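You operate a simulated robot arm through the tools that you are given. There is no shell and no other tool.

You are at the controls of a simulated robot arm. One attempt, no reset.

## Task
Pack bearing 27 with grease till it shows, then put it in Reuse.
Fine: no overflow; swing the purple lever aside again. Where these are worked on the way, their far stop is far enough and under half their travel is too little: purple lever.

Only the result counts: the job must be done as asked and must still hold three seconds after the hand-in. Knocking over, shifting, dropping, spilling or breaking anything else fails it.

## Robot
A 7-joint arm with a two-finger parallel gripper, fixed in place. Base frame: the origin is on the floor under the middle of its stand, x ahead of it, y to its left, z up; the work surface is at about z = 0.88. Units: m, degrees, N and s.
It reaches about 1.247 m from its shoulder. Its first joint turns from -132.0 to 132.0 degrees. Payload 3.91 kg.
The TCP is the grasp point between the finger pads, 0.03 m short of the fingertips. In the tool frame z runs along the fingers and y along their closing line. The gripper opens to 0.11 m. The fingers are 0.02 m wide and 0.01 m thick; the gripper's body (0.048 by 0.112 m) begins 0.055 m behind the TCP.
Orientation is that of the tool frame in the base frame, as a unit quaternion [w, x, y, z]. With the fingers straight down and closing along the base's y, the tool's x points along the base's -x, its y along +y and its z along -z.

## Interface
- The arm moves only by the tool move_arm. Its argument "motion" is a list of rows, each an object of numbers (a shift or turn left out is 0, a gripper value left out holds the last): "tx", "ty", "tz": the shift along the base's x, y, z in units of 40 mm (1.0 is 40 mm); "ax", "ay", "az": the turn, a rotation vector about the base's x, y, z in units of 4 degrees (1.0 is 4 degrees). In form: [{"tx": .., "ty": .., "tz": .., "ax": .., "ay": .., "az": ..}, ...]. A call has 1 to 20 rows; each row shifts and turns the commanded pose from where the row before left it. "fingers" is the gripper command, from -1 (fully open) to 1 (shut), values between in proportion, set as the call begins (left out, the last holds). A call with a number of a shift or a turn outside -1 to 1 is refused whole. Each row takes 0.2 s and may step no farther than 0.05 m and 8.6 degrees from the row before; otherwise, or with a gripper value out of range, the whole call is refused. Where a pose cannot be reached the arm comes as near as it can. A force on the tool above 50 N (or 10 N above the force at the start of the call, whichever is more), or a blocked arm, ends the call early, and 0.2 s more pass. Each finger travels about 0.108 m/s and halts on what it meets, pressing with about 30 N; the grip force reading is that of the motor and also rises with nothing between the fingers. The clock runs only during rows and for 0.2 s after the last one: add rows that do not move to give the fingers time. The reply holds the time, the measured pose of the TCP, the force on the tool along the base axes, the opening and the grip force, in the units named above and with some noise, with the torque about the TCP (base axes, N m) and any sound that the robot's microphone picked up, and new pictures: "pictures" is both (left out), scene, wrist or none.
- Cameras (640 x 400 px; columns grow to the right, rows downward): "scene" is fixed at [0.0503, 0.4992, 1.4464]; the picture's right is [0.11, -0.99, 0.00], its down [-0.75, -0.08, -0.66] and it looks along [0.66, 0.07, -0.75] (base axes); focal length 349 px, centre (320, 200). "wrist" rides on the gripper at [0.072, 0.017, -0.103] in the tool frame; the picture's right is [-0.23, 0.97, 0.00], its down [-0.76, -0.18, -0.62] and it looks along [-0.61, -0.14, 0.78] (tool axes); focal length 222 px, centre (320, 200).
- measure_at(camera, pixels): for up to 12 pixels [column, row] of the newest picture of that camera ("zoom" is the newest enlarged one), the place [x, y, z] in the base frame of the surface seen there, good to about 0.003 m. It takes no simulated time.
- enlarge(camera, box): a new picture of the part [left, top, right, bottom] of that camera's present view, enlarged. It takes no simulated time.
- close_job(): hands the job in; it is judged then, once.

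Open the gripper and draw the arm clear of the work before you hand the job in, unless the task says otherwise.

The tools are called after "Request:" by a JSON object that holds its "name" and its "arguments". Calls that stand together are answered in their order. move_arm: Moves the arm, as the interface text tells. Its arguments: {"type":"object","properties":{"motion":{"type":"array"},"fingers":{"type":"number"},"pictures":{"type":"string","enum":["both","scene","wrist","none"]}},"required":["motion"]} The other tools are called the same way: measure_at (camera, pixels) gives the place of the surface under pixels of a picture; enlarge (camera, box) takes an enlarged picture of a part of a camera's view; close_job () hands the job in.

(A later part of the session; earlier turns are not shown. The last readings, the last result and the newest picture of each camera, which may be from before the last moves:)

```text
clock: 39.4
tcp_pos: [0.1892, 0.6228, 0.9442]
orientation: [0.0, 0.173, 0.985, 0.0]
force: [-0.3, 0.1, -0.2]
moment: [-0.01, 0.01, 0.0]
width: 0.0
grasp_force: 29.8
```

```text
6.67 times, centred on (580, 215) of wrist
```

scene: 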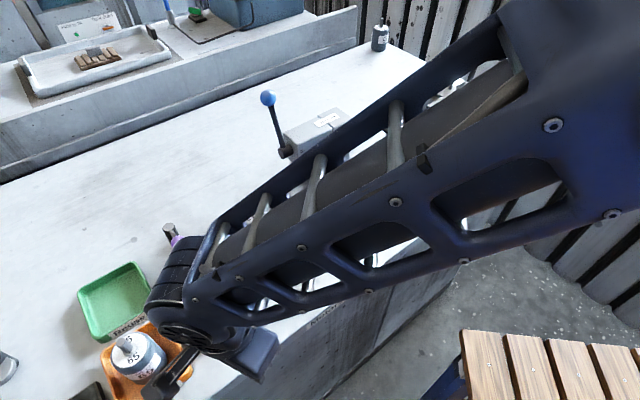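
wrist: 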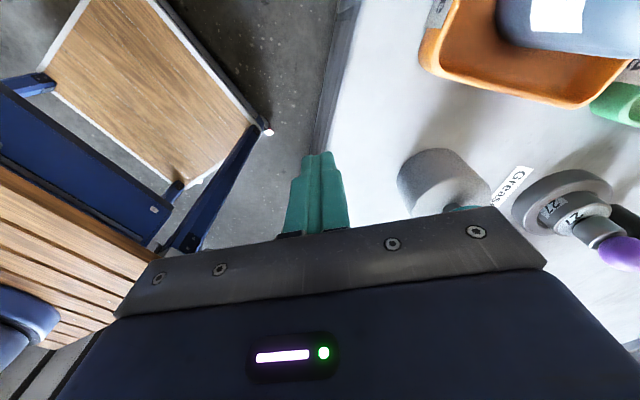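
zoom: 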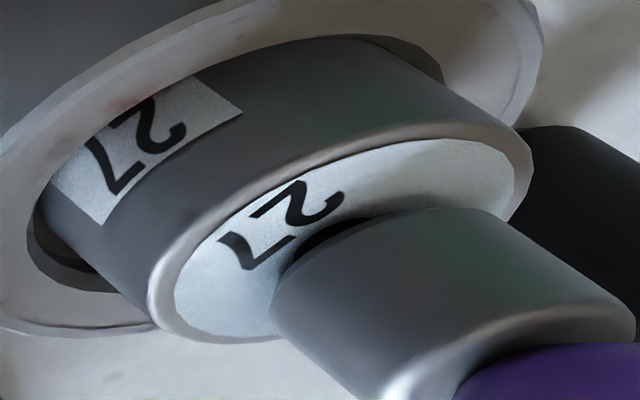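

Unchanged: the black hole's edge is visible under the nozzle with no grease. I go back for a fifth stroke.

Request:
{"name": "move_arm", "arguments": {"motion": [{"tz": 0.6}, {"tz": 0.6}, {"tz": 0.6}, {"tx": 0.5, "ty": 0.39}, {"tx": 0.5, "ty": 0.39}, {"tx": 0.5, "ty": 0.39}, {"tx": 0.5, "ty": 0.39}, {"tz": -0.5}, {"tz": -0.3}, {"tz": -0.2}, {"tz": -0.15}, {}], "pictures": "wrist"}}

Request:
{"name": "enlarge", "arguments": {"camera": "wrist", "box": [420, 100, 540, 200]}}

```text
clock: 42.0
tcp_pos: [0.2693, 0.6856, 0.9722]
orientation: [0.0, 0.174, 0.985, 0.001]
force: [1.5, 1.6, 4.9]
moment: [0.03, -0.06, 0.04]
width: 0.0
grasp_force: 31.0
heard: click
```

wrist: 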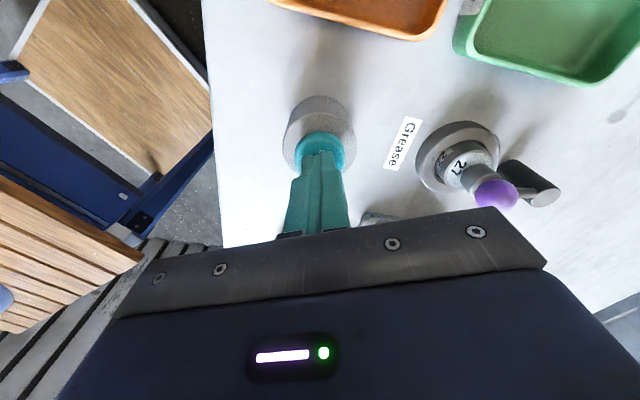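

```text
4.00 times, centred on (480, 150) of wrist
```

zoom: 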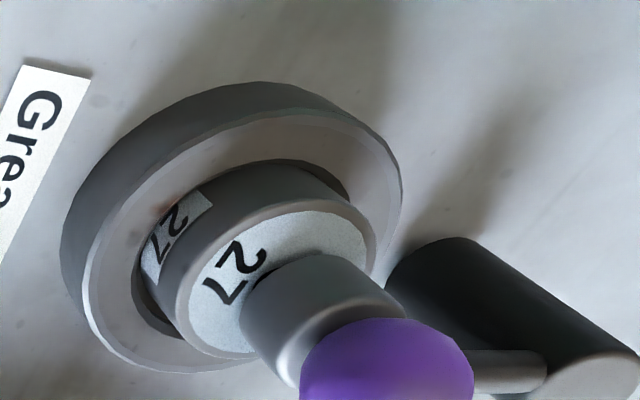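

Fifth click, no visible change. While the cap is down I test holding in short increments, watching the bearing's face.

Request:
{"name": "move_arm", "arguments": {"motion": [{}, {}], "pictures": "wrist"}}

Request:
{"name": "enlarge", "arguments": {"camera": "wrist", "box": [435, 130, 505, 200]}}

```text
clock: 42.6
tcp_pos: [0.2693, 0.6859, 0.9711]
orientation: [0.0, 0.174, 0.985, 0.0]
force: [2.3, 2.7, 5.1]
moment: [0.03, -0.02, 0.01]
width: 0.0
grasp_force: 30.0
```

wrist: 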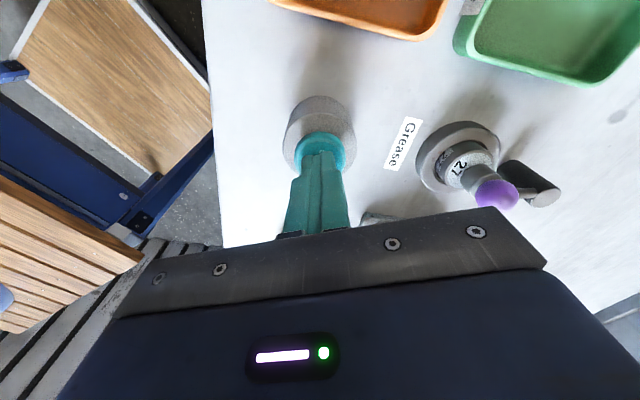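

```text
5.71 times, centred on (470, 165) of wrist
```

zoom: 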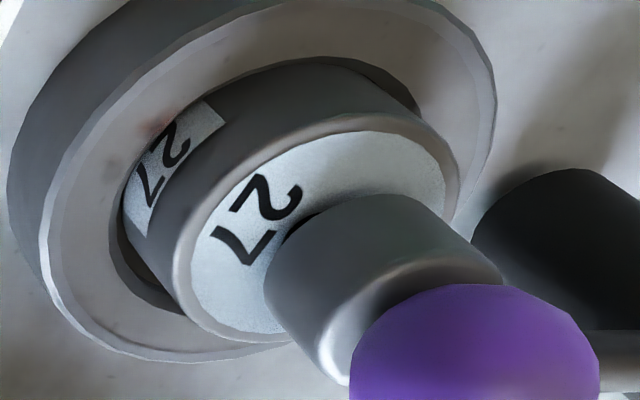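

No change while holding. I measure the nozzle's lower edge and the bearing's face to check whether the nozzle is really engaged and centred.

Request:
{"name": "measure_at", "arguments": {"camera": "zoom", "pixels": [[300, 226], [340, 205], [275, 265], [400, 200], [330, 380], [285, 300], [235, 290], [220, 270], [330, 160], [420, 160], [250, 330], [450, 230]]}}

Request:
{"name": "enlarge", "arguments": {"camera": "wrist", "box": [450, 150, 490, 190]}}

```text
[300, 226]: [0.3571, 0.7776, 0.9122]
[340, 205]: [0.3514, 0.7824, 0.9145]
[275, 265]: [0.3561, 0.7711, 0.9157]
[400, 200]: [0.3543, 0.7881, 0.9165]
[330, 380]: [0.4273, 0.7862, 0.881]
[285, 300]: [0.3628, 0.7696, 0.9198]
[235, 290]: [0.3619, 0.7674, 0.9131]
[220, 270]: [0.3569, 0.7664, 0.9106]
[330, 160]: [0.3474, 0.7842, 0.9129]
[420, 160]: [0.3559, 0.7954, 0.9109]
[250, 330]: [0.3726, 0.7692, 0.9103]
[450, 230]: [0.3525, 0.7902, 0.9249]
```

```text
10.00 times, centred on (470, 170) of wrist
```

zoom: 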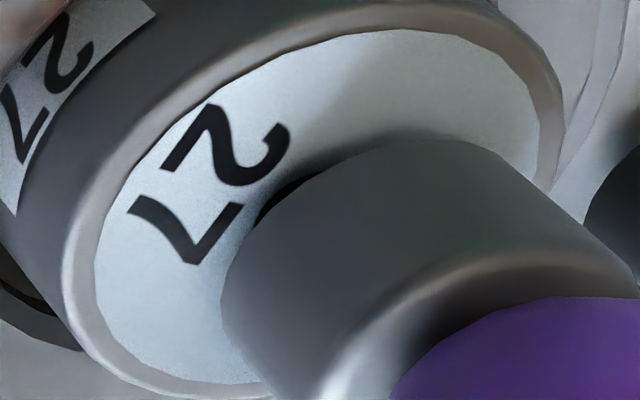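

The nozzle is about 4–5 mm above the face and centred on the hole. I release and give a sixth stroke from here.

Request:
{"name": "move_arm", "arguments": {"motion": [{"tz": 0.35}, {}, {"tz": -0.2}, {"tz": -0.15}, {}], "pictures": "wrist"}}

Request:
{"name": "enlarge", "arguments": {"camera": "wrist", "box": [435, 130, 505, 200]}}

```text
clock: 43.8
tcp_pos: [0.2695, 0.6858, 0.9722]
orientation: [0.0, 0.174, 0.985, -0.001]
force: [1.4, 1.1, 5.5]
moment: [0.07, -0.06, -0.04]
width: 0.0
grasp_force: 30.5
heard: click
```

wrist: 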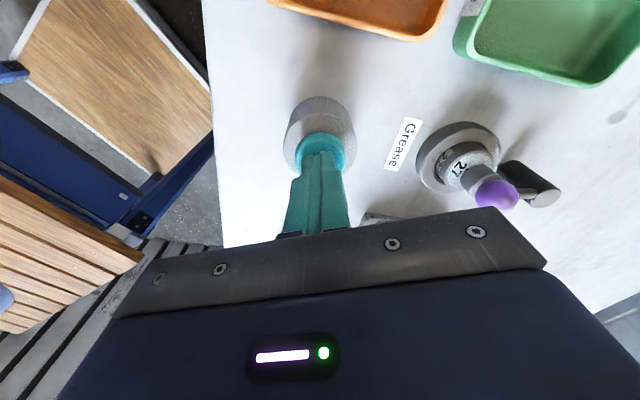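

```text
5.71 times, centred on (470, 165) of wrist
```

zoom: 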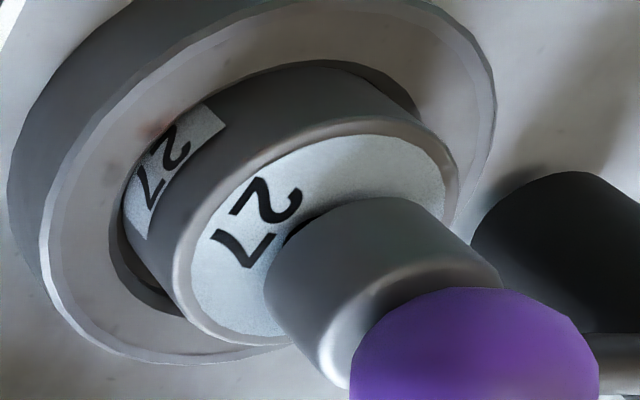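

Sixth click, no change. The force is only 5.5 N, so the cap may have more travel; I press a further 2 mm to check.

Request:
{"name": "move_arm", "arguments": {"motion": [{"tz": -0.05}], "pictures": "wrist"}}

Request:
{"name": "enlarge", "arguments": {"camera": "wrist", "box": [435, 130, 505, 200]}}

```text
clock: 44.2
tcp_pos: [0.2698, 0.6856, 0.97]
orientation: [0.0, 0.173, 0.985, 0.0]
force: [0.2, 1.5, 7.1]
moment: [0.03, -0.03, -0.04]
width: 0.0001
grasp_force: 29.7
```

wrist: 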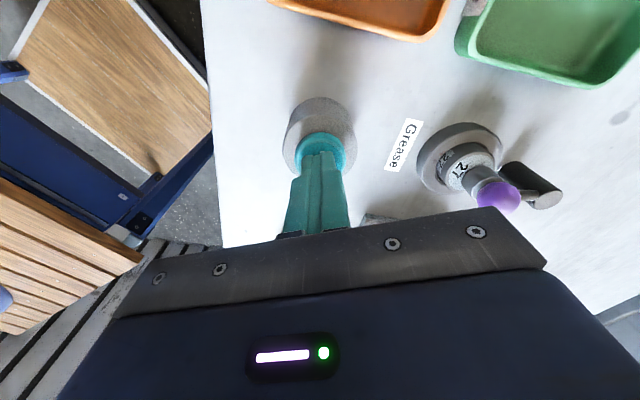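

```text
5.71 times, centred on (470, 165) of wrist
```

zoom: 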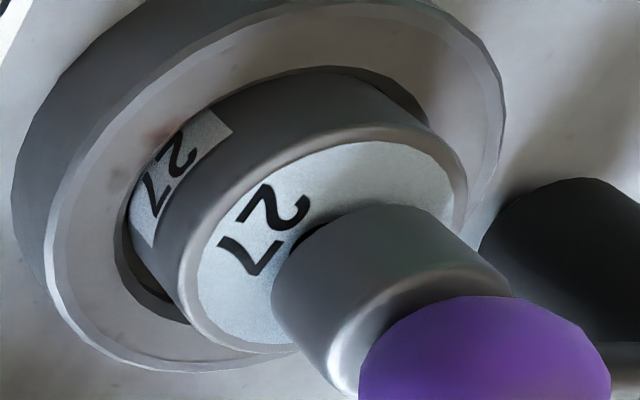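

The cap still gives (7.1 N at z=0.970). I press another 2 mm to find its bottom.

Request:
{"name": "move_arm", "arguments": {"motion": [{"tz": -0.05}], "pictures": "wrist"}}

Request:
{"name": "enlarge", "arguments": {"camera": "wrist", "box": [435, 130, 505, 200]}}

```text
clock: 44.6
tcp_pos: [0.2681, 0.6852, 0.9687]
orientation: [0.0, 0.173, 0.985, 0.001]
force: [-1.3, -0.4, 15.3]
moment: [-0.06, 0.08, -0.02]
width: 0.0
grasp_force: 30.0
```

wrist: 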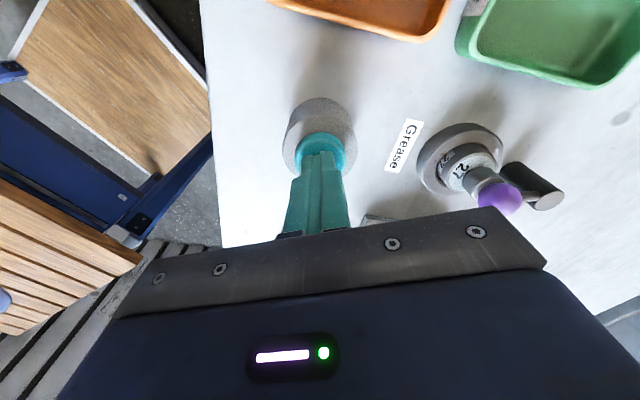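

```text
5.71 times, centred on (470, 165) of wrist
```

zoom: 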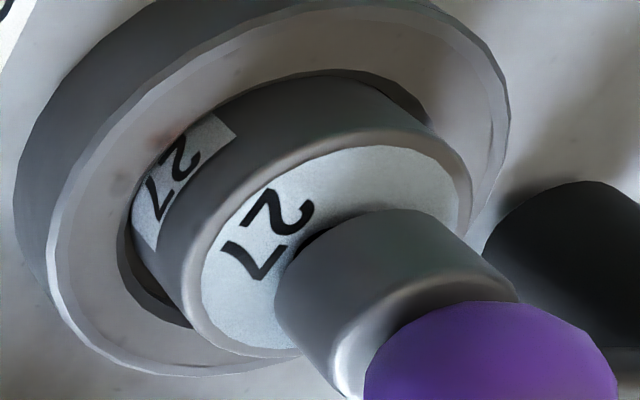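

The cap bottoms out at 15 N with no new click. Six strokes without a visible sign: grease may be hidden under the nozzle, so I release the cap and go back above the lever to swing it partly aside with an open-finger cage and look.

Request:
{"name": "move_arm", "arguments": {"motion": [{"tz": 0.45}, {"tz": 0.8}, {"tz": 0.4}, {"tx": 0.45, "ty": 0.47, "az": 1}, {"tx": 0.45, "ty": 0.47, "az": 1}, {"tx": 0.45, "ty": 0.47, "az": 1}, {"tx": 0.45, "ty": 0.47, "az": 1}, {"tx": 0.45, "ty": 0.46, "az": 1}, {}]}}

Request:
{"name": "enlarge", "arguments": {"camera": "wrist", "box": [250, 60, 410, 200]}}

Request:
{"name": "enlarge", "arguments": {"camera": "scene", "box": [160, 225, 216, 283]}}

```text
clock: 46.6
tcp_pos: [0.3581, 0.7795, 1.0339]
orientation: [0.0, -0.001, 1.0, 0.001]
force: [0.1, 0.1, -0.8]
moment: [0.05, 0.05, -0.02]
width: 0.0002
grasp_force: 30.1
```

scene: 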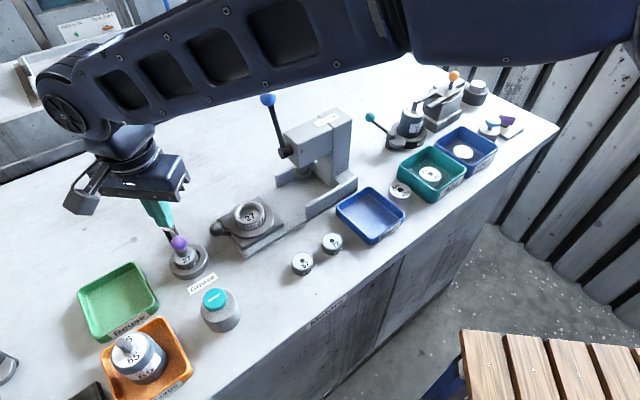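
wrist: 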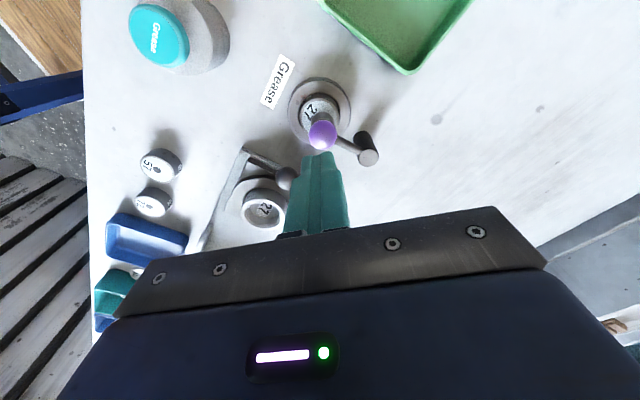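

```text
2.86 times, centred on (330, 130) of wrist
```

zoom: 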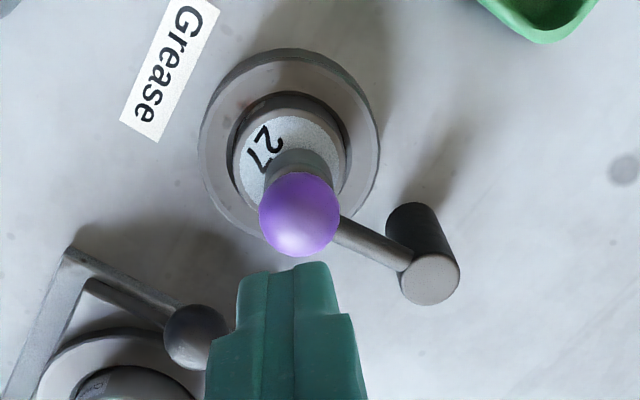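

```text
6.90 times, centred on (188, 254) of scene
```

zoom: 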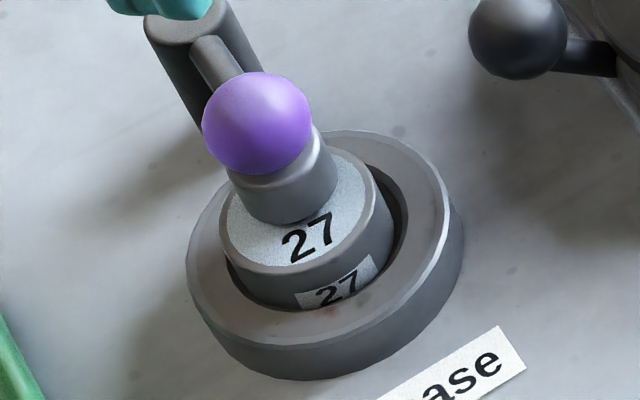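

The lever is still in place. I open the fingers to 5 cm and lower them around the ball (centre ≈ (0.364, 0.780)).

Request:
{"name": "move_arm", "arguments": {"motion": [{"tx": 0.12, "ty": 0.015}, {}, {"tz": -0.5}, {"tz": -0.5}, {"tz": -0.5}, {"tz": -0.2}, {}], "fingers": 0.09}}

Request:
{"name": "enlarge", "arguments": {"camera": "wrist", "box": [230, 80, 430, 240]}}

```text
clock: 48.2
tcp_pos: [0.3625, 0.7796, 0.9647]
orientation: [-0.001, 0.0, 1.0, 0.0]
force: [0.0, 1.0, 0.5]
moment: [0.03, 0.0, 0.01]
width: 0.0499
grasp_force: 0.1
```

scene: 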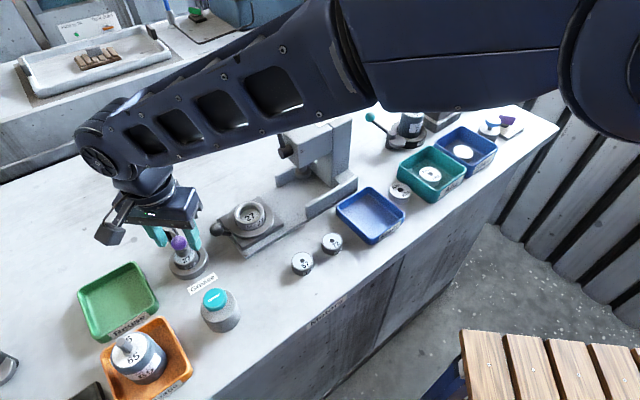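
wrist: 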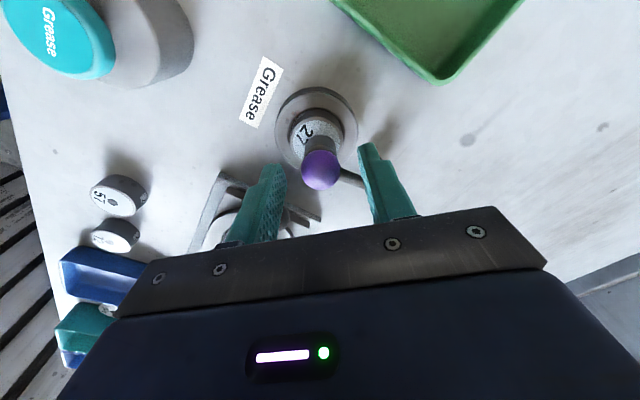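

```text
2.50 times, centred on (330, 160) of wrist
```

zoom: 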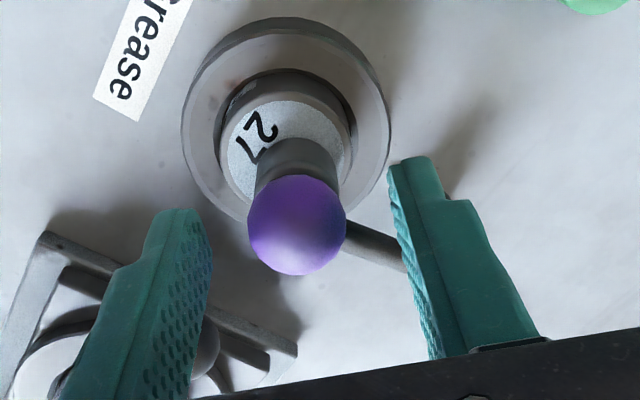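

The ball is caged between the fingers. I swing the lever about halfway aside (toward +y) to see the bearing's face.

Request:
{"name": "move_arm", "arguments": {"motion": [{"tx": -0.1, "ty": 0.275}, {"tx": -0.125, "ty": 0.275}, {"tx": -0.14, "ty": 0.35}, {"tx": -0.025, "ty": 0.36}, {"tx": 0.025, "ty": 0.37}, {}]}}

Request:
{"name": "enlarge", "arguments": {"camera": "wrist", "box": [180, 80, 380, 240]}}

Request:
{"name": "enlarge", "arguments": {"camera": "scene", "box": [160, 225, 216, 283]}}

```text
clock: 49.6
tcp_pos: [0.3475, 0.8451, 0.9645]
orientation: [0.0, -0.001, 1.0, 0.0]
force: [0.1, -0.3, 0.3]
moment: [-0.03, -0.01, -0.03]
width: 0.0499
grasp_force: 0.0
```

scene: 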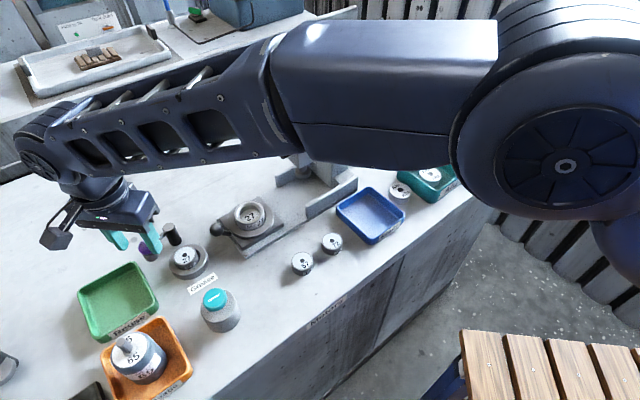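
wrist: 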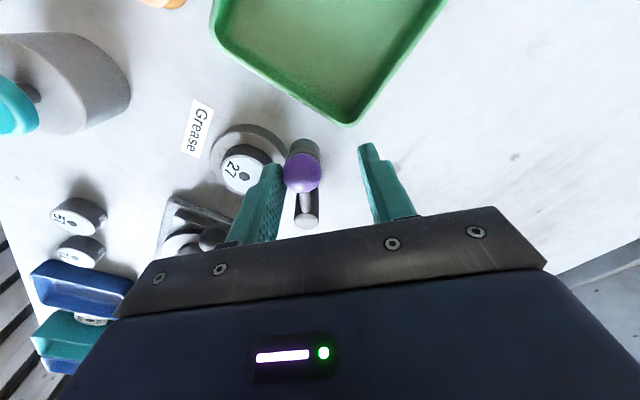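

```text
2.50 times, centred on (280, 160) of wrist
```

zoom: 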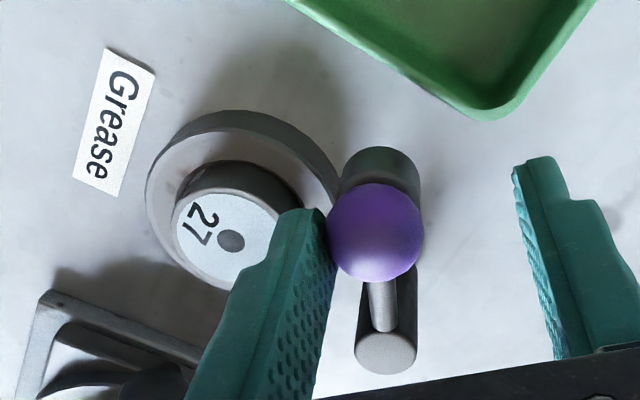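

```text
6.90 times, centred on (188, 254) of scene
```

zoom: 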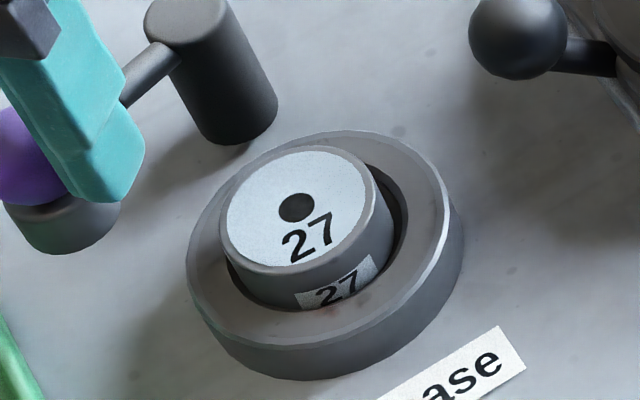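

The face is clear with no visible grease. I enlarge the hole itself to look for subtle signs of filling.

Request:
{"name": "enlarge", "arguments": {"camera": "scene", "box": [176, 246, 196, 262]}}

Request:
{"name": "enlarge", "arguments": {"camera": "wrist", "box": [215, 140, 275, 200]}}

Request:
{"name": "enlarge", "arguments": {"camera": "scene", "box": [290, 250, 315, 275]}}

```text
16.00 times, centred on (186, 254) of scene
```

zoom: 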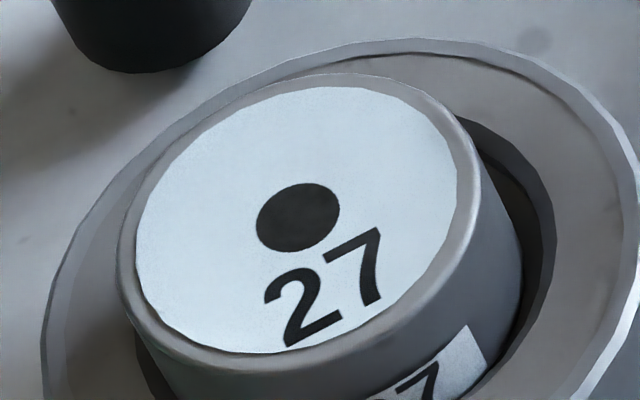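

```text
6.67 times, centred on (245, 170) of wrist
```

zoom: 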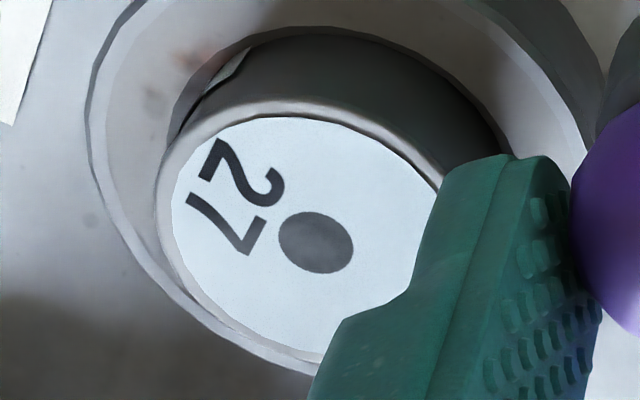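

```text
16.00 times, centred on (302, 262) of scene
```

zoom: 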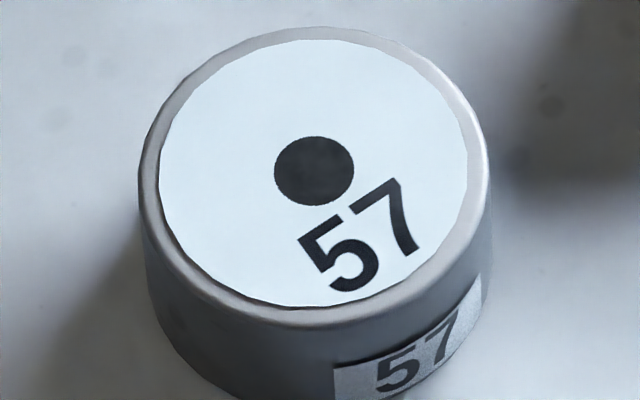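

No sign of grease in the hole, so more pumping is needed. Before swinging the lever back I check where the sled's grey knob at (216,230) is, so the outer finger clears it.

Request:
{"name": "measure_at", "arguments": {"camera": "scene", "pixels": [[216, 230], [212, 230], [221, 232], [216, 225], [184, 254], [180, 250], [190, 252], [178, 258], [188, 262], [183, 246]]}}

```text
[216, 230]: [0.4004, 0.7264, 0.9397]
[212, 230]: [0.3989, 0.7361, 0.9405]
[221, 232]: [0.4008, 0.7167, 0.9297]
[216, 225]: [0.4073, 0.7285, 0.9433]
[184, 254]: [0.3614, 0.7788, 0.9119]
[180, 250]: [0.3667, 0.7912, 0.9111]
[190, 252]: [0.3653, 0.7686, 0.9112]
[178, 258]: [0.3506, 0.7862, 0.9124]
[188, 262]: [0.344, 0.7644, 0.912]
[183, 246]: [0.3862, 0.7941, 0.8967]
```

The knob (x ≥ 0.392) clears the finger path. I swing the lever back to its far stop with the cage.

Request:
{"name": "move_arm", "arguments": {"motion": [{"ty": -0.3}, {"ty": -0.3}, {"tx": -0.02, "ty": -0.36}, {"tx": 0.03, "ty": -0.36}, {"tx": 0.15, "ty": -0.35}, {"tx": 0.17, "ty": -0.25}, {"tx": 0.05, "ty": -0.06}, {}]}}

Request:
{"name": "enlarge", "arguments": {"camera": "scene", "box": [140, 215, 226, 285]}}

Request:
{"name": "enlarge", "arguments": {"camera": "wrist", "box": [230, 80, 430, 240]}}

```text
clock: 51.4
tcp_pos: [0.3609, 0.7674, 0.9649]
orientation: [-0.001, -0.001, 1.0, 0.001]
force: [-22.1, 12.1, -0.4]
moment: [0.47, 0.5, 0.73]
width: 0.0558
grasp_force: 5.2
```

scene: 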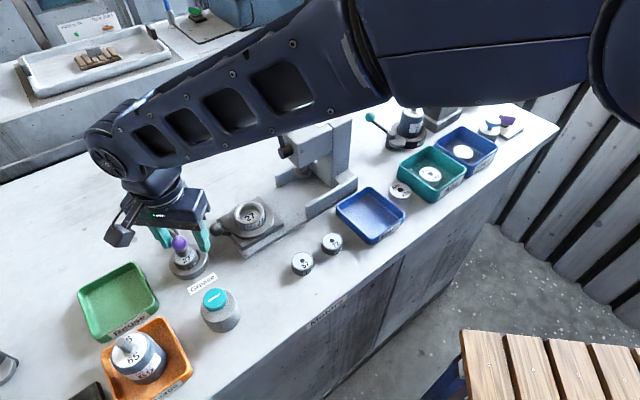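
wrist: 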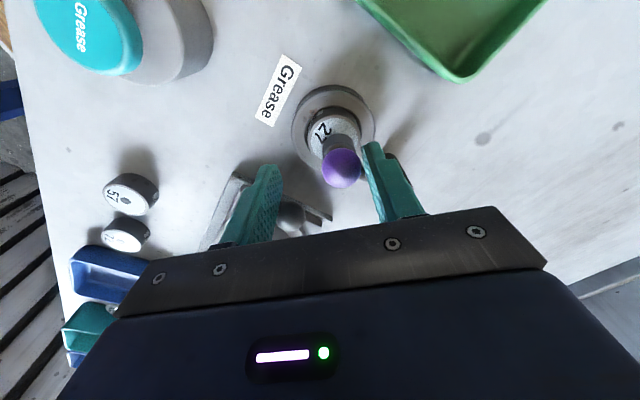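

```text
5.71 times, centred on (183, 250) of scene
```

zoom: 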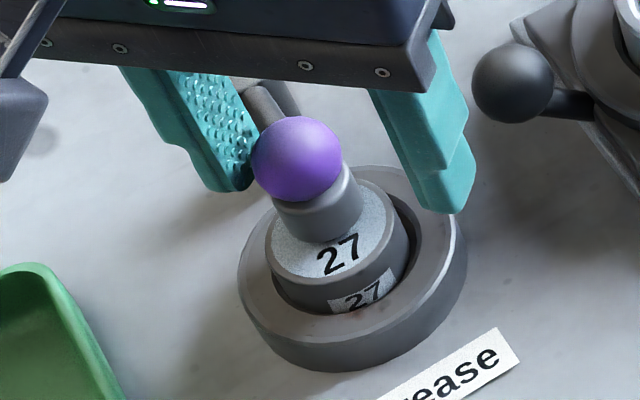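

```text
2.50 times, centred on (330, 160) of wrist
```

zoom: 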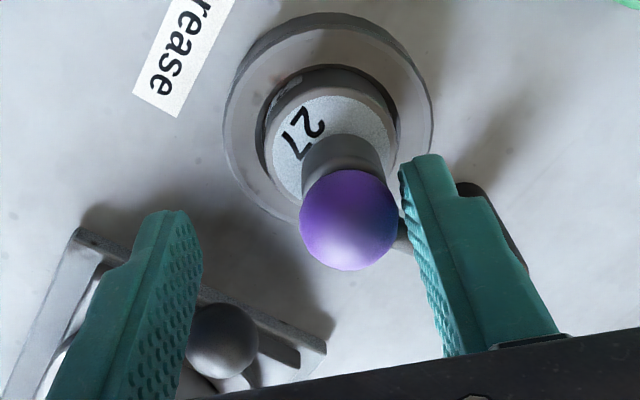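

The lever is pressed against its far stop (22 N). I back off slightly to relieve the load, then lift away.

Request:
{"name": "move_arm", "arguments": {"motion": [{"tx": -0.1, "ty": 0.05}, {"tx": -0.02, "ty": 0.22}, {}], "pictures": "none"}}

Request:
{"name": "move_arm", "arguments": {"motion": [{"tz": 0.5}, {"tz": 0.7}, {"tz": 0.5}, {}]}}

Request:
{"name": "enlarge", "arguments": {"camera": "scene", "box": [140, 215, 226, 285]}}

Request:
{"name": "enlarge", "arguments": {"camera": "wrist", "box": [250, 60, 410, 200]}}

```text
clock: 52.2
tcp_pos: [0.3596, 0.7774, 0.9655]
orientation: [0.0, 0.0, 1.0, 0.0]
force: [-0.4, 0.3, 0.1]
moment: [0.0, 0.03, -0.01]
width: 0.05
grasp_force: 0.0
```

```text
clock: 53.2
tcp_pos: [0.3582, 0.7768, 1.0314]
orientation: [0.0, -0.001, 1.0, 0.0]
force: [-0.1, 0.2, -1.0]
moment: [0.0, 0.0, -0.03]
width: 0.0501
grasp_force: 0.0
```

scene: 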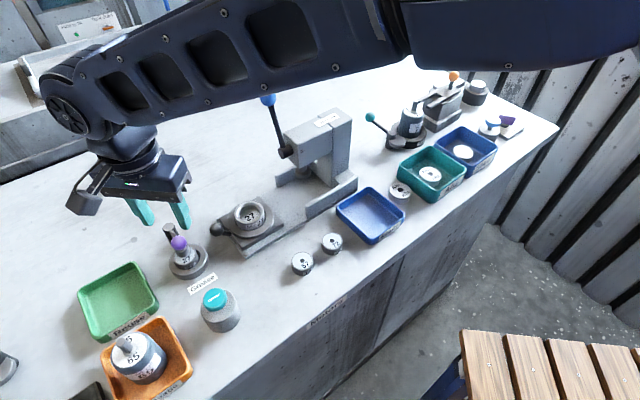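
wrist: 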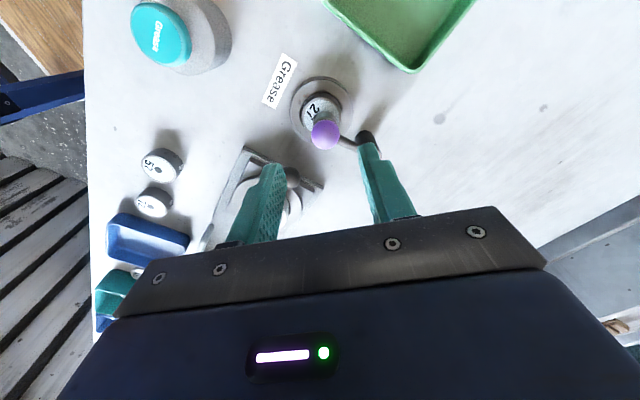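

```text
5.71 times, centred on (183, 250) of scene
```

zoom: 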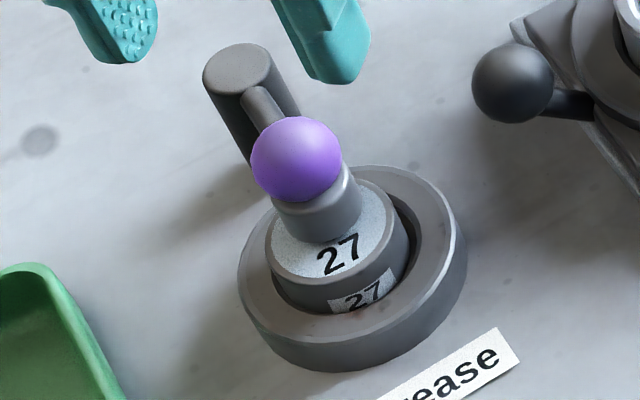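

```text
2.86 times, centred on (330, 130) of wrist
```

zoom: 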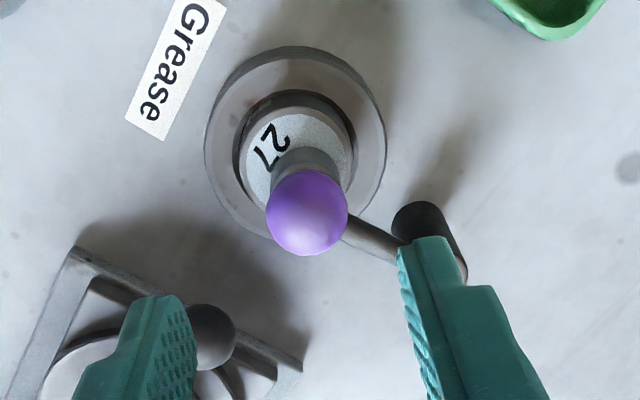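

The lever is back at its far stop. I return over the cap with closed fingers, turning -20° for the same view as before.

Request:
{"name": "move_arm", "arguments": {"motion": [{"tx": -0.45, "ty": -0.457, "az": -1}, {"tx": -0.45, "ty": -0.457, "az": -1}, {"tx": -0.45, "ty": -0.457, "az": -1}, {"tx": -0.45, "ty": -0.457, "az": -1}, {"tx": -0.45, "ty": -0.457, "az": -1}, {"tz": -0.6}, {"tz": -0.55}, {}], "fingers": 1, "pictures": "wrist"}}

Request:
{"name": "enlarge", "arguments": {"camera": "wrist", "box": [270, 60, 370, 180]}}

```text
clock: 55.0
tcp_pos: [0.2698, 0.6853, 0.9876]
orientation: [0.0, 0.174, 0.985, 0.0]
force: [0.5, -0.2, -0.4]
moment: [0.03, -0.02, 0.05]
width: 0.0001
grasp_force: 30.0
```

wrist: 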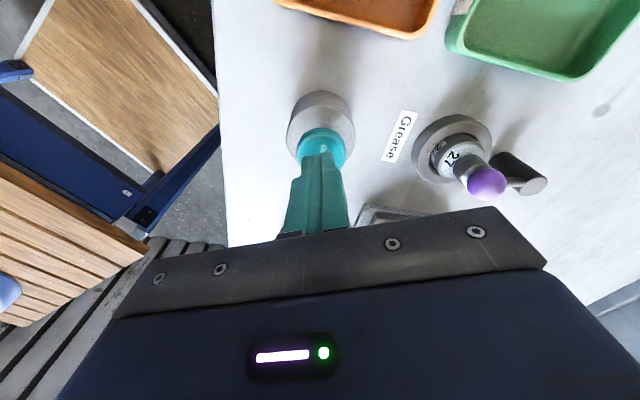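

```text
3.33 times, centred on (320, 120) of wrist
```

zoom: 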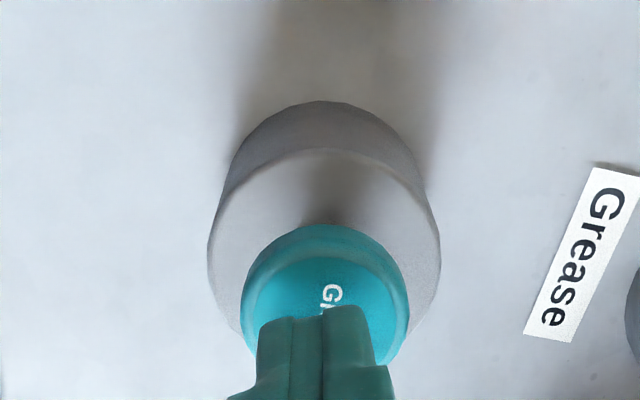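

Over the cap at z=0.9876. I press a seventh stroke and check.

Request:
{"name": "move_arm", "arguments": {"motion": [{"tz": -0.25}, {"tz": -0.17}, {}], "pictures": "wrist"}}

Request:
{"name": "enlarge", "arguments": {"camera": "wrist", "box": [435, 130, 505, 200]}}

```text
clock: 55.8
tcp_pos: [0.2695, 0.6864, 0.9709]
orientation: [0.0, 0.173, 0.985, 0.001]
force: [-2.7, 0.3, 5.1]
moment: [0.0, 0.09, 0.0]
width: 0.0002
grasp_force: 29.8
heard: click
```

wrist: 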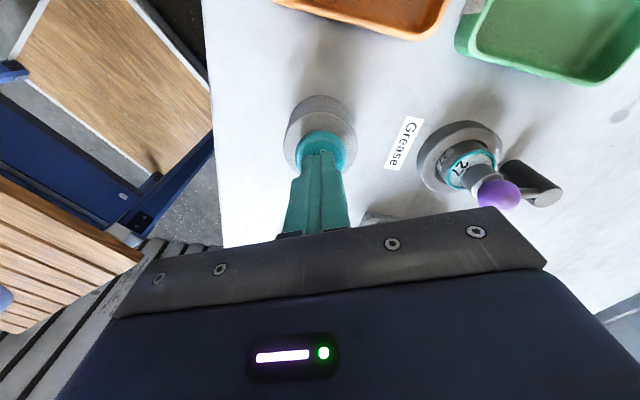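

```text
5.71 times, centred on (470, 165) of wrist
```

zoom: 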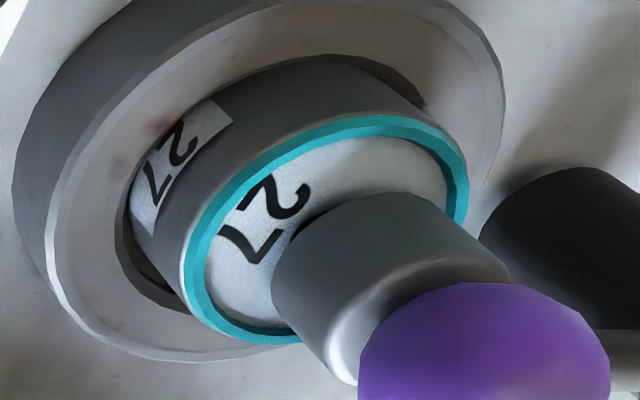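

Grease now shows: a teal ring has appeared around the bearing's rim. I stop pumping, release the cap straight up and rise clear.

Request:
{"name": "move_arm", "arguments": {"motion": [{"tz": 0.6}, {"tz": 0.9}, {"tz": 0.3}, {}], "pictures": "wrist"}}

Request:
{"name": "enlarge", "arguments": {"camera": "wrist", "box": [400, 90, 520, 190]}}

```text
clock: 56.8
tcp_pos: [0.2691, 0.6844, 1.043]
orientation: [0.0, 0.173, 0.985, 0.0]
force: [0.0, 0.5, 0.5]
moment: [0.01, 0.02, 0.02]
width: 0.0
grasp_force: 30.3
```

wrist: 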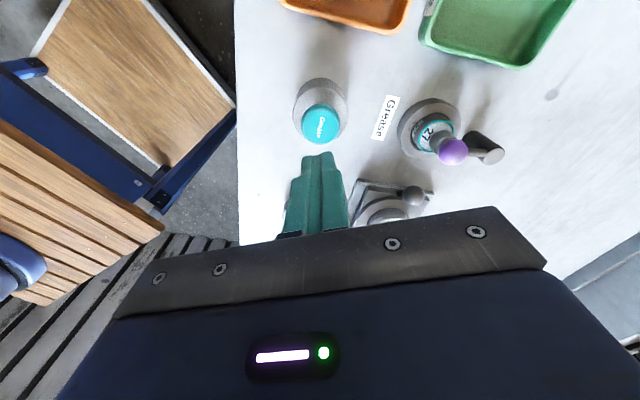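

```text
4.00 times, centred on (460, 140) of wrist
```

zoom: 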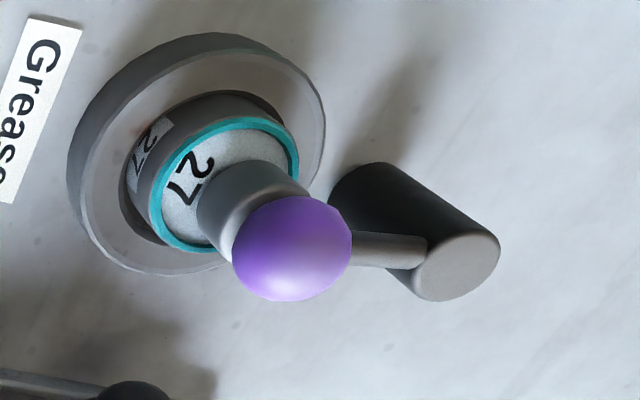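

The grease ring is clean, without overflow. Now I go back above the lever with the fingers opened to 5 cm and lower them around the ball.

Request:
{"name": "move_arm", "arguments": {"motion": [{"tx": 0.467, "ty": 0.472, "az": 1}, {"tx": 0.467, "ty": 0.472, "az": 1}, {"tx": 0.467, "ty": 0.472, "az": 1}, {"tx": 0.467, "ty": 0.472, "az": 1}, {"tx": 0.467, "ty": 0.472, "az": 1}, {}], "fingers": 0.09}}

Request:
{"name": "enlarge", "arguments": {"camera": "wrist", "box": [250, 60, 410, 200]}}

```text
clock: 58.2
tcp_pos: [0.3645, 0.7802, 1.0424]
orientation: [0.0, 0.0, 1.0, 0.0]
force: [0.2, 0.0, -0.2]
moment: [0.05, -0.01, -0.01]
width: 0.0501
grasp_force: 0.0
```

scene: 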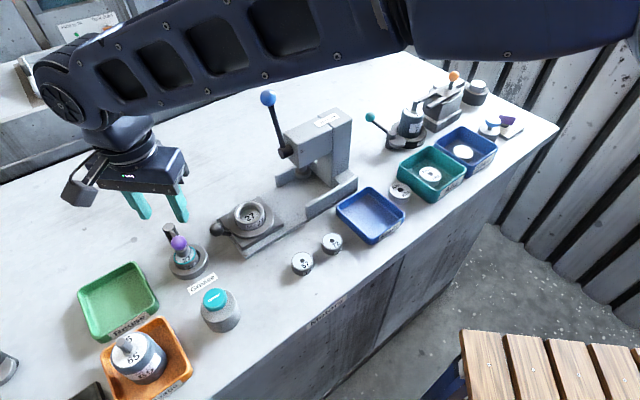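
wrist: 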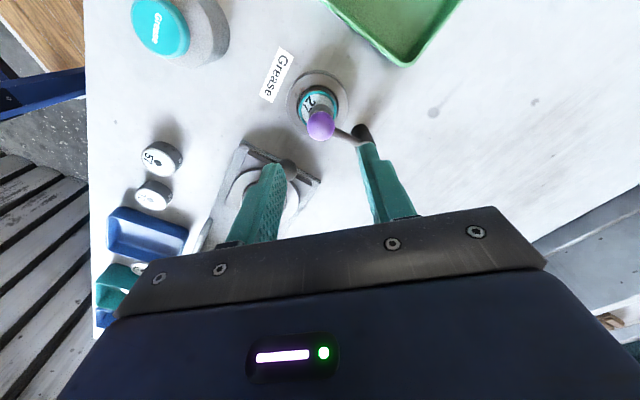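

```text
2.86 times, centred on (330, 130) of wrist
```

zoom: 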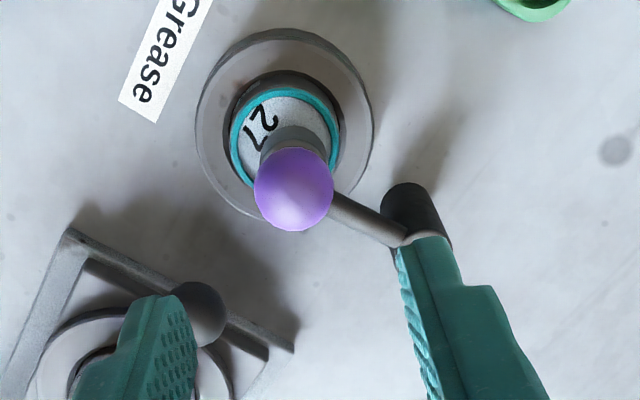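

Centred over the ball (pixel (320,124)). I lower the cage around it.

Request:
{"name": "move_arm", "arguments": {"motion": [{"tx": -0.06}, {"tz": -0.6}, {"tz": -0.6}, {"tz": -0.5}, {"tz": -0.22}, {}], "pictures": "wrist"}}

```text
clock: 59.6
tcp_pos: [0.36, 0.7798, 0.9656]
orientation: [0.0, 0.0, 1.0, 0.0]
force: [-0.4, -0.4, 0.2]
moment: [-0.01, 0.01, -0.03]
width: 0.0503
grasp_force: 0.0
```

wrist: 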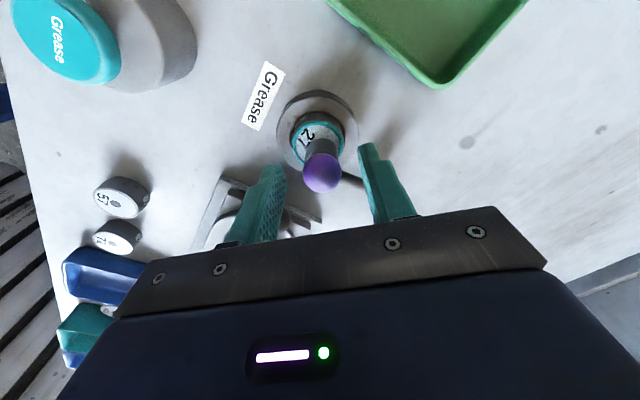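

Ball caged again. I swing the lever all the way aside along its arc toward its original rest position.

Request:
{"name": "move_arm", "arguments": {"motion": [{"tx": -0.075, "ty": 0.275}, {"tx": -0.125, "ty": 0.275}, {"tx": -0.11, "ty": 0.35}, {"tx": -0.025, "ty": 0.36}, {"ty": 0.36}, {"tx": 0.05, "ty": 0.34}, {"tx": 0.11, "ty": 0.2}, {"tx": 0.1, "ty": 0.15}, {}]}}

Request:
{"name": "enlarge", "arguments": {"camera": "wrist", "box": [180, 80, 380, 240]}}

Request:
{"name": "enlarge", "arguments": {"camera": "scene", "box": [100, 205, 220, 285]}}

```text
clock: 61.6
tcp_pos: [0.3576, 0.8724, 0.9656]
orientation: [0.0, 0.0, 1.0, -0.001]
force: [1.2, -0.4, -0.9]
moment: [-0.03, -0.01, -0.01]
width: 0.0509
grasp_force: 0.8
```

scene: 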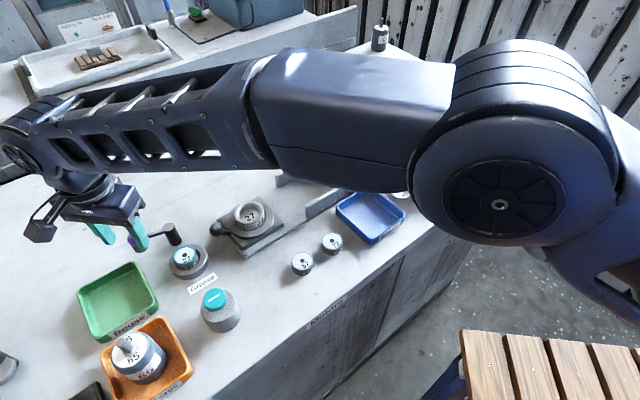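
wrist: 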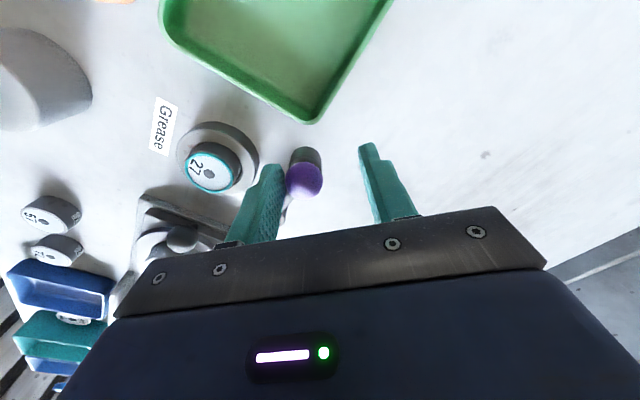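

```text
2.50 times, centred on (280, 160) of wrist
```

zoom: 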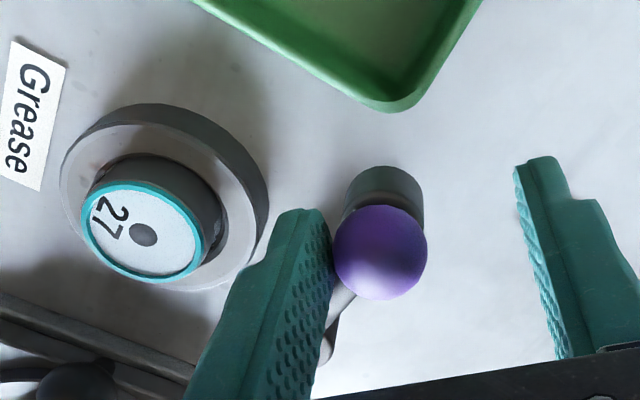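

```text
5.00 times, centred on (160, 245) of scene
```

zoom: 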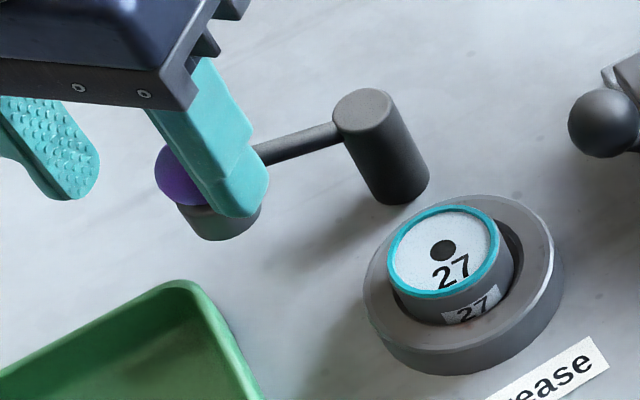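

The lever is close to its original place. I push 3–4 mm more to make sure it's at its rest stop.

Request:
{"name": "move_arm", "arguments": {"motion": [{"tx": 0.04, "ty": 0.06}, {"tx": 0.02, "ty": 0.05}, {}], "pictures": "wrist"}}

```text
clock: 62.4
tcp_pos: [0.3583, 0.8762, 0.9658]
orientation: [0.0, -0.001, 1.0, 0.001]
force: [-5.8, -15.5, -1.3]
moment: [-0.28, 0.15, -0.27]
width: 0.0576
grasp_force: 7.8
```

wrist: 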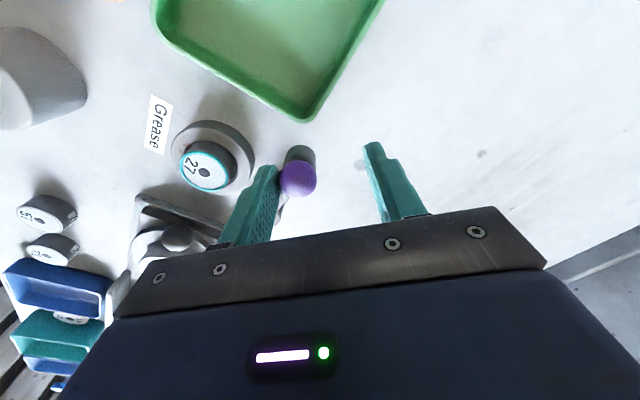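

The rest stop is reached (-15 N). I back the finger off the ball and rise clear.

Request:
{"name": "move_arm", "arguments": {"motion": [{"tx": -0.06, "ty": -0.1}, {"ty": -0.15}, {}, {"tz": 0.5}, {"tz": 0.7}, {"tz": 0.6}, {}]}}

Request:
{"name": "enlarge", "arguments": {"camera": "scene", "box": [100, 205, 220, 285]}}

```text
clock: 64.0
tcp_pos: [0.3576, 0.867, 1.0381]
orientation: [0.0, -0.001, 1.0, 0.0]
force: [0.4, -0.3, 0.3]
moment: [0.02, -0.03, -0.01]
width: 0.05
grasp_force: 0.0
```

scene: 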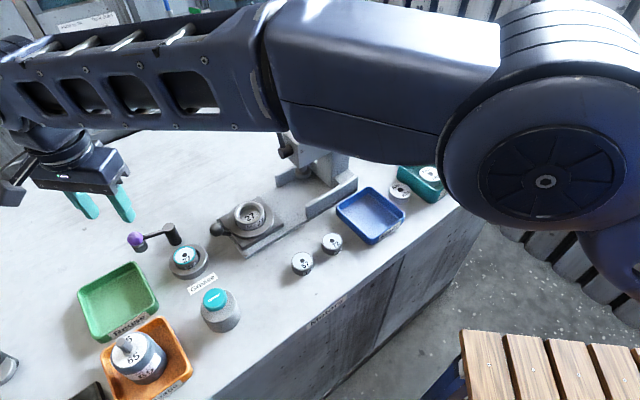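
wrist: 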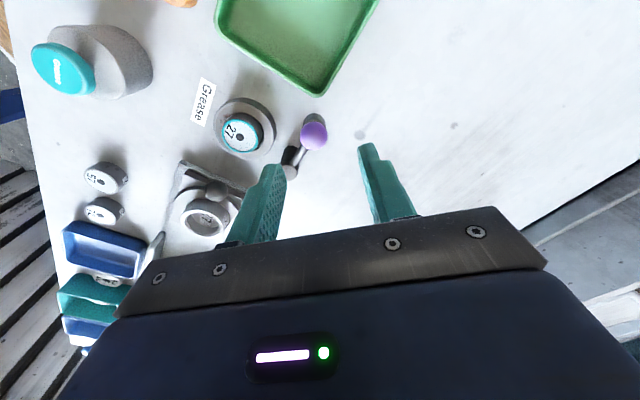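

```text
5.00 times, centred on (160, 245) of scene
```

zoom: 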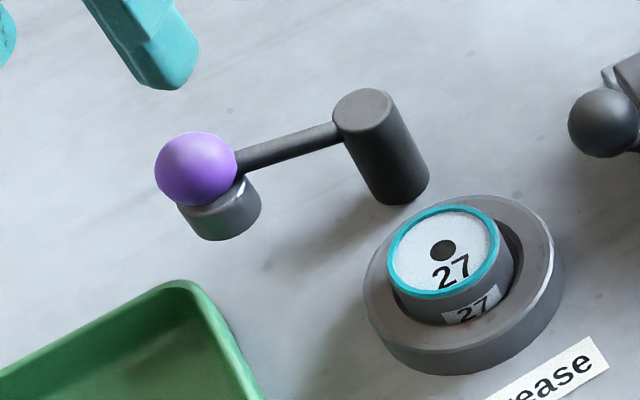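

The lever is exactly back aside. Next I move above the bearing, fingers opened to 6 cm, to pick it from the nest.

Request:
{"name": "move_arm", "arguments": {"motion": [{"tx": 0.02, "ty": -0.55}, {"tx": 0.02, "ty": -0.55}, {"tx": 0.01, "ty": -0.55}, {"tx": 0.01, "ty": -0.56}, {"tz": -0.4}, {}], "fingers": -0.09, "pictures": "wrist"}}

Request:
{"name": "enlarge", "arguments": {"camera": "wrist", "box": [240, 60, 440, 200]}}

```text
clock: 65.4
tcp_pos: [0.3606, 0.7765, 1.0223]
orientation: [0.0, -0.001, 1.0, 0.0]
force: [0.0, 0.7, 0.0]
moment: [-0.02, -0.02, -0.01]
width: 0.0602
grasp_force: 0.1
```

wrist: 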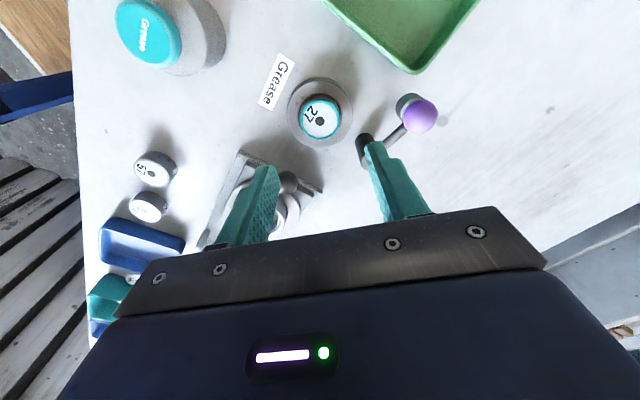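

```text
2.86 times, centred on (340, 130) of wrist
```

zoom: 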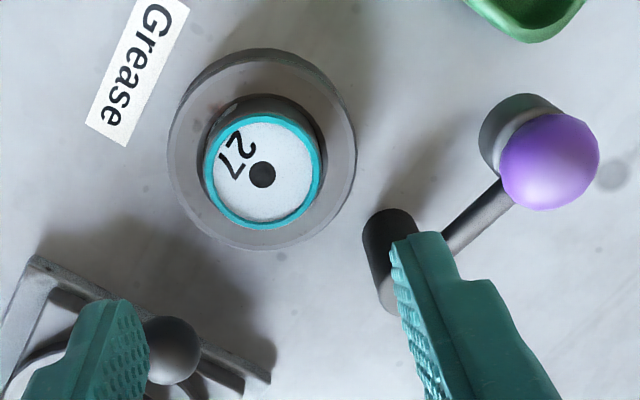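

The bearing's dot at (320,121) is right where the TCP axis projects. I descend so the tips stop just above the ring, around the bearing's upper part.

Request:
{"name": "move_arm", "arguments": {"motion": [{"tz": -0.7}, {"tz": -0.7}, {"tz": -0.5}, {"tz": -0.3}, {"tz": -0.1}, {}], "pictures": "wrist"}}

Request:
{"name": "enlarge", "arguments": {"camera": "wrist", "box": [230, 90, 410, 230]}}

Request:
{"name": "enlarge", "arguments": {"camera": "scene", "box": [140, 215, 226, 285]}}

```text
clock: 66.8
tcp_pos: [0.3591, 0.7784, 0.9302]
orientation: [0.0, 0.0, 1.0, 0.0]
force: [-1.0, -0.2, 0.8]
moment: [-0.01, 0.01, 0.01]
width: 0.0599
grasp_force: 0.0
```

wrist: 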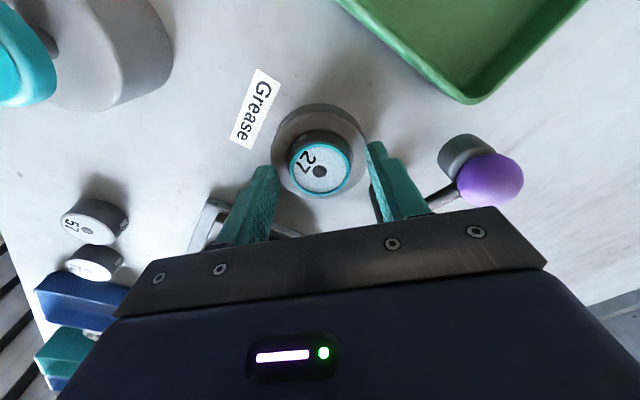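

```text
2.86 times, centred on (320, 160) of wrist
```

zoom: 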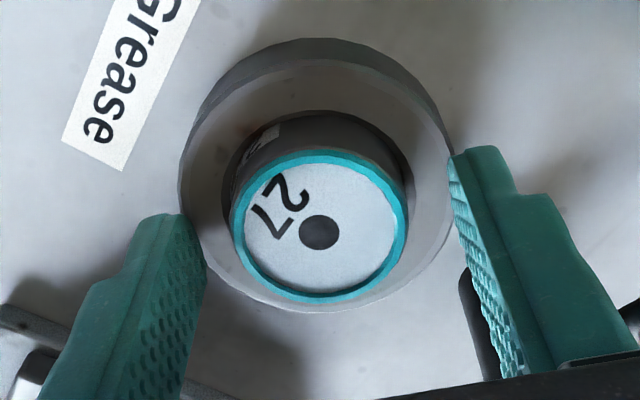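

```text
5.71 times, centred on (183, 250) of scene
```

zoom: 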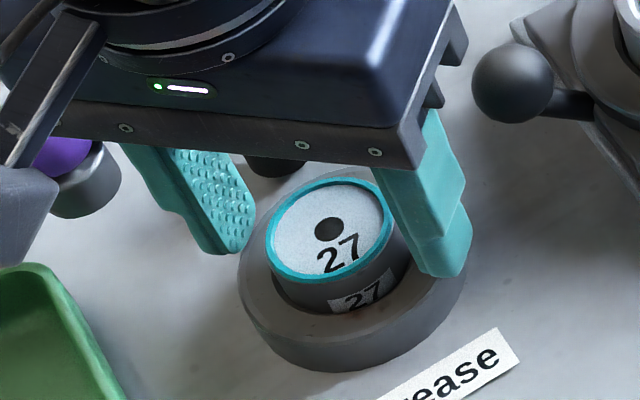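

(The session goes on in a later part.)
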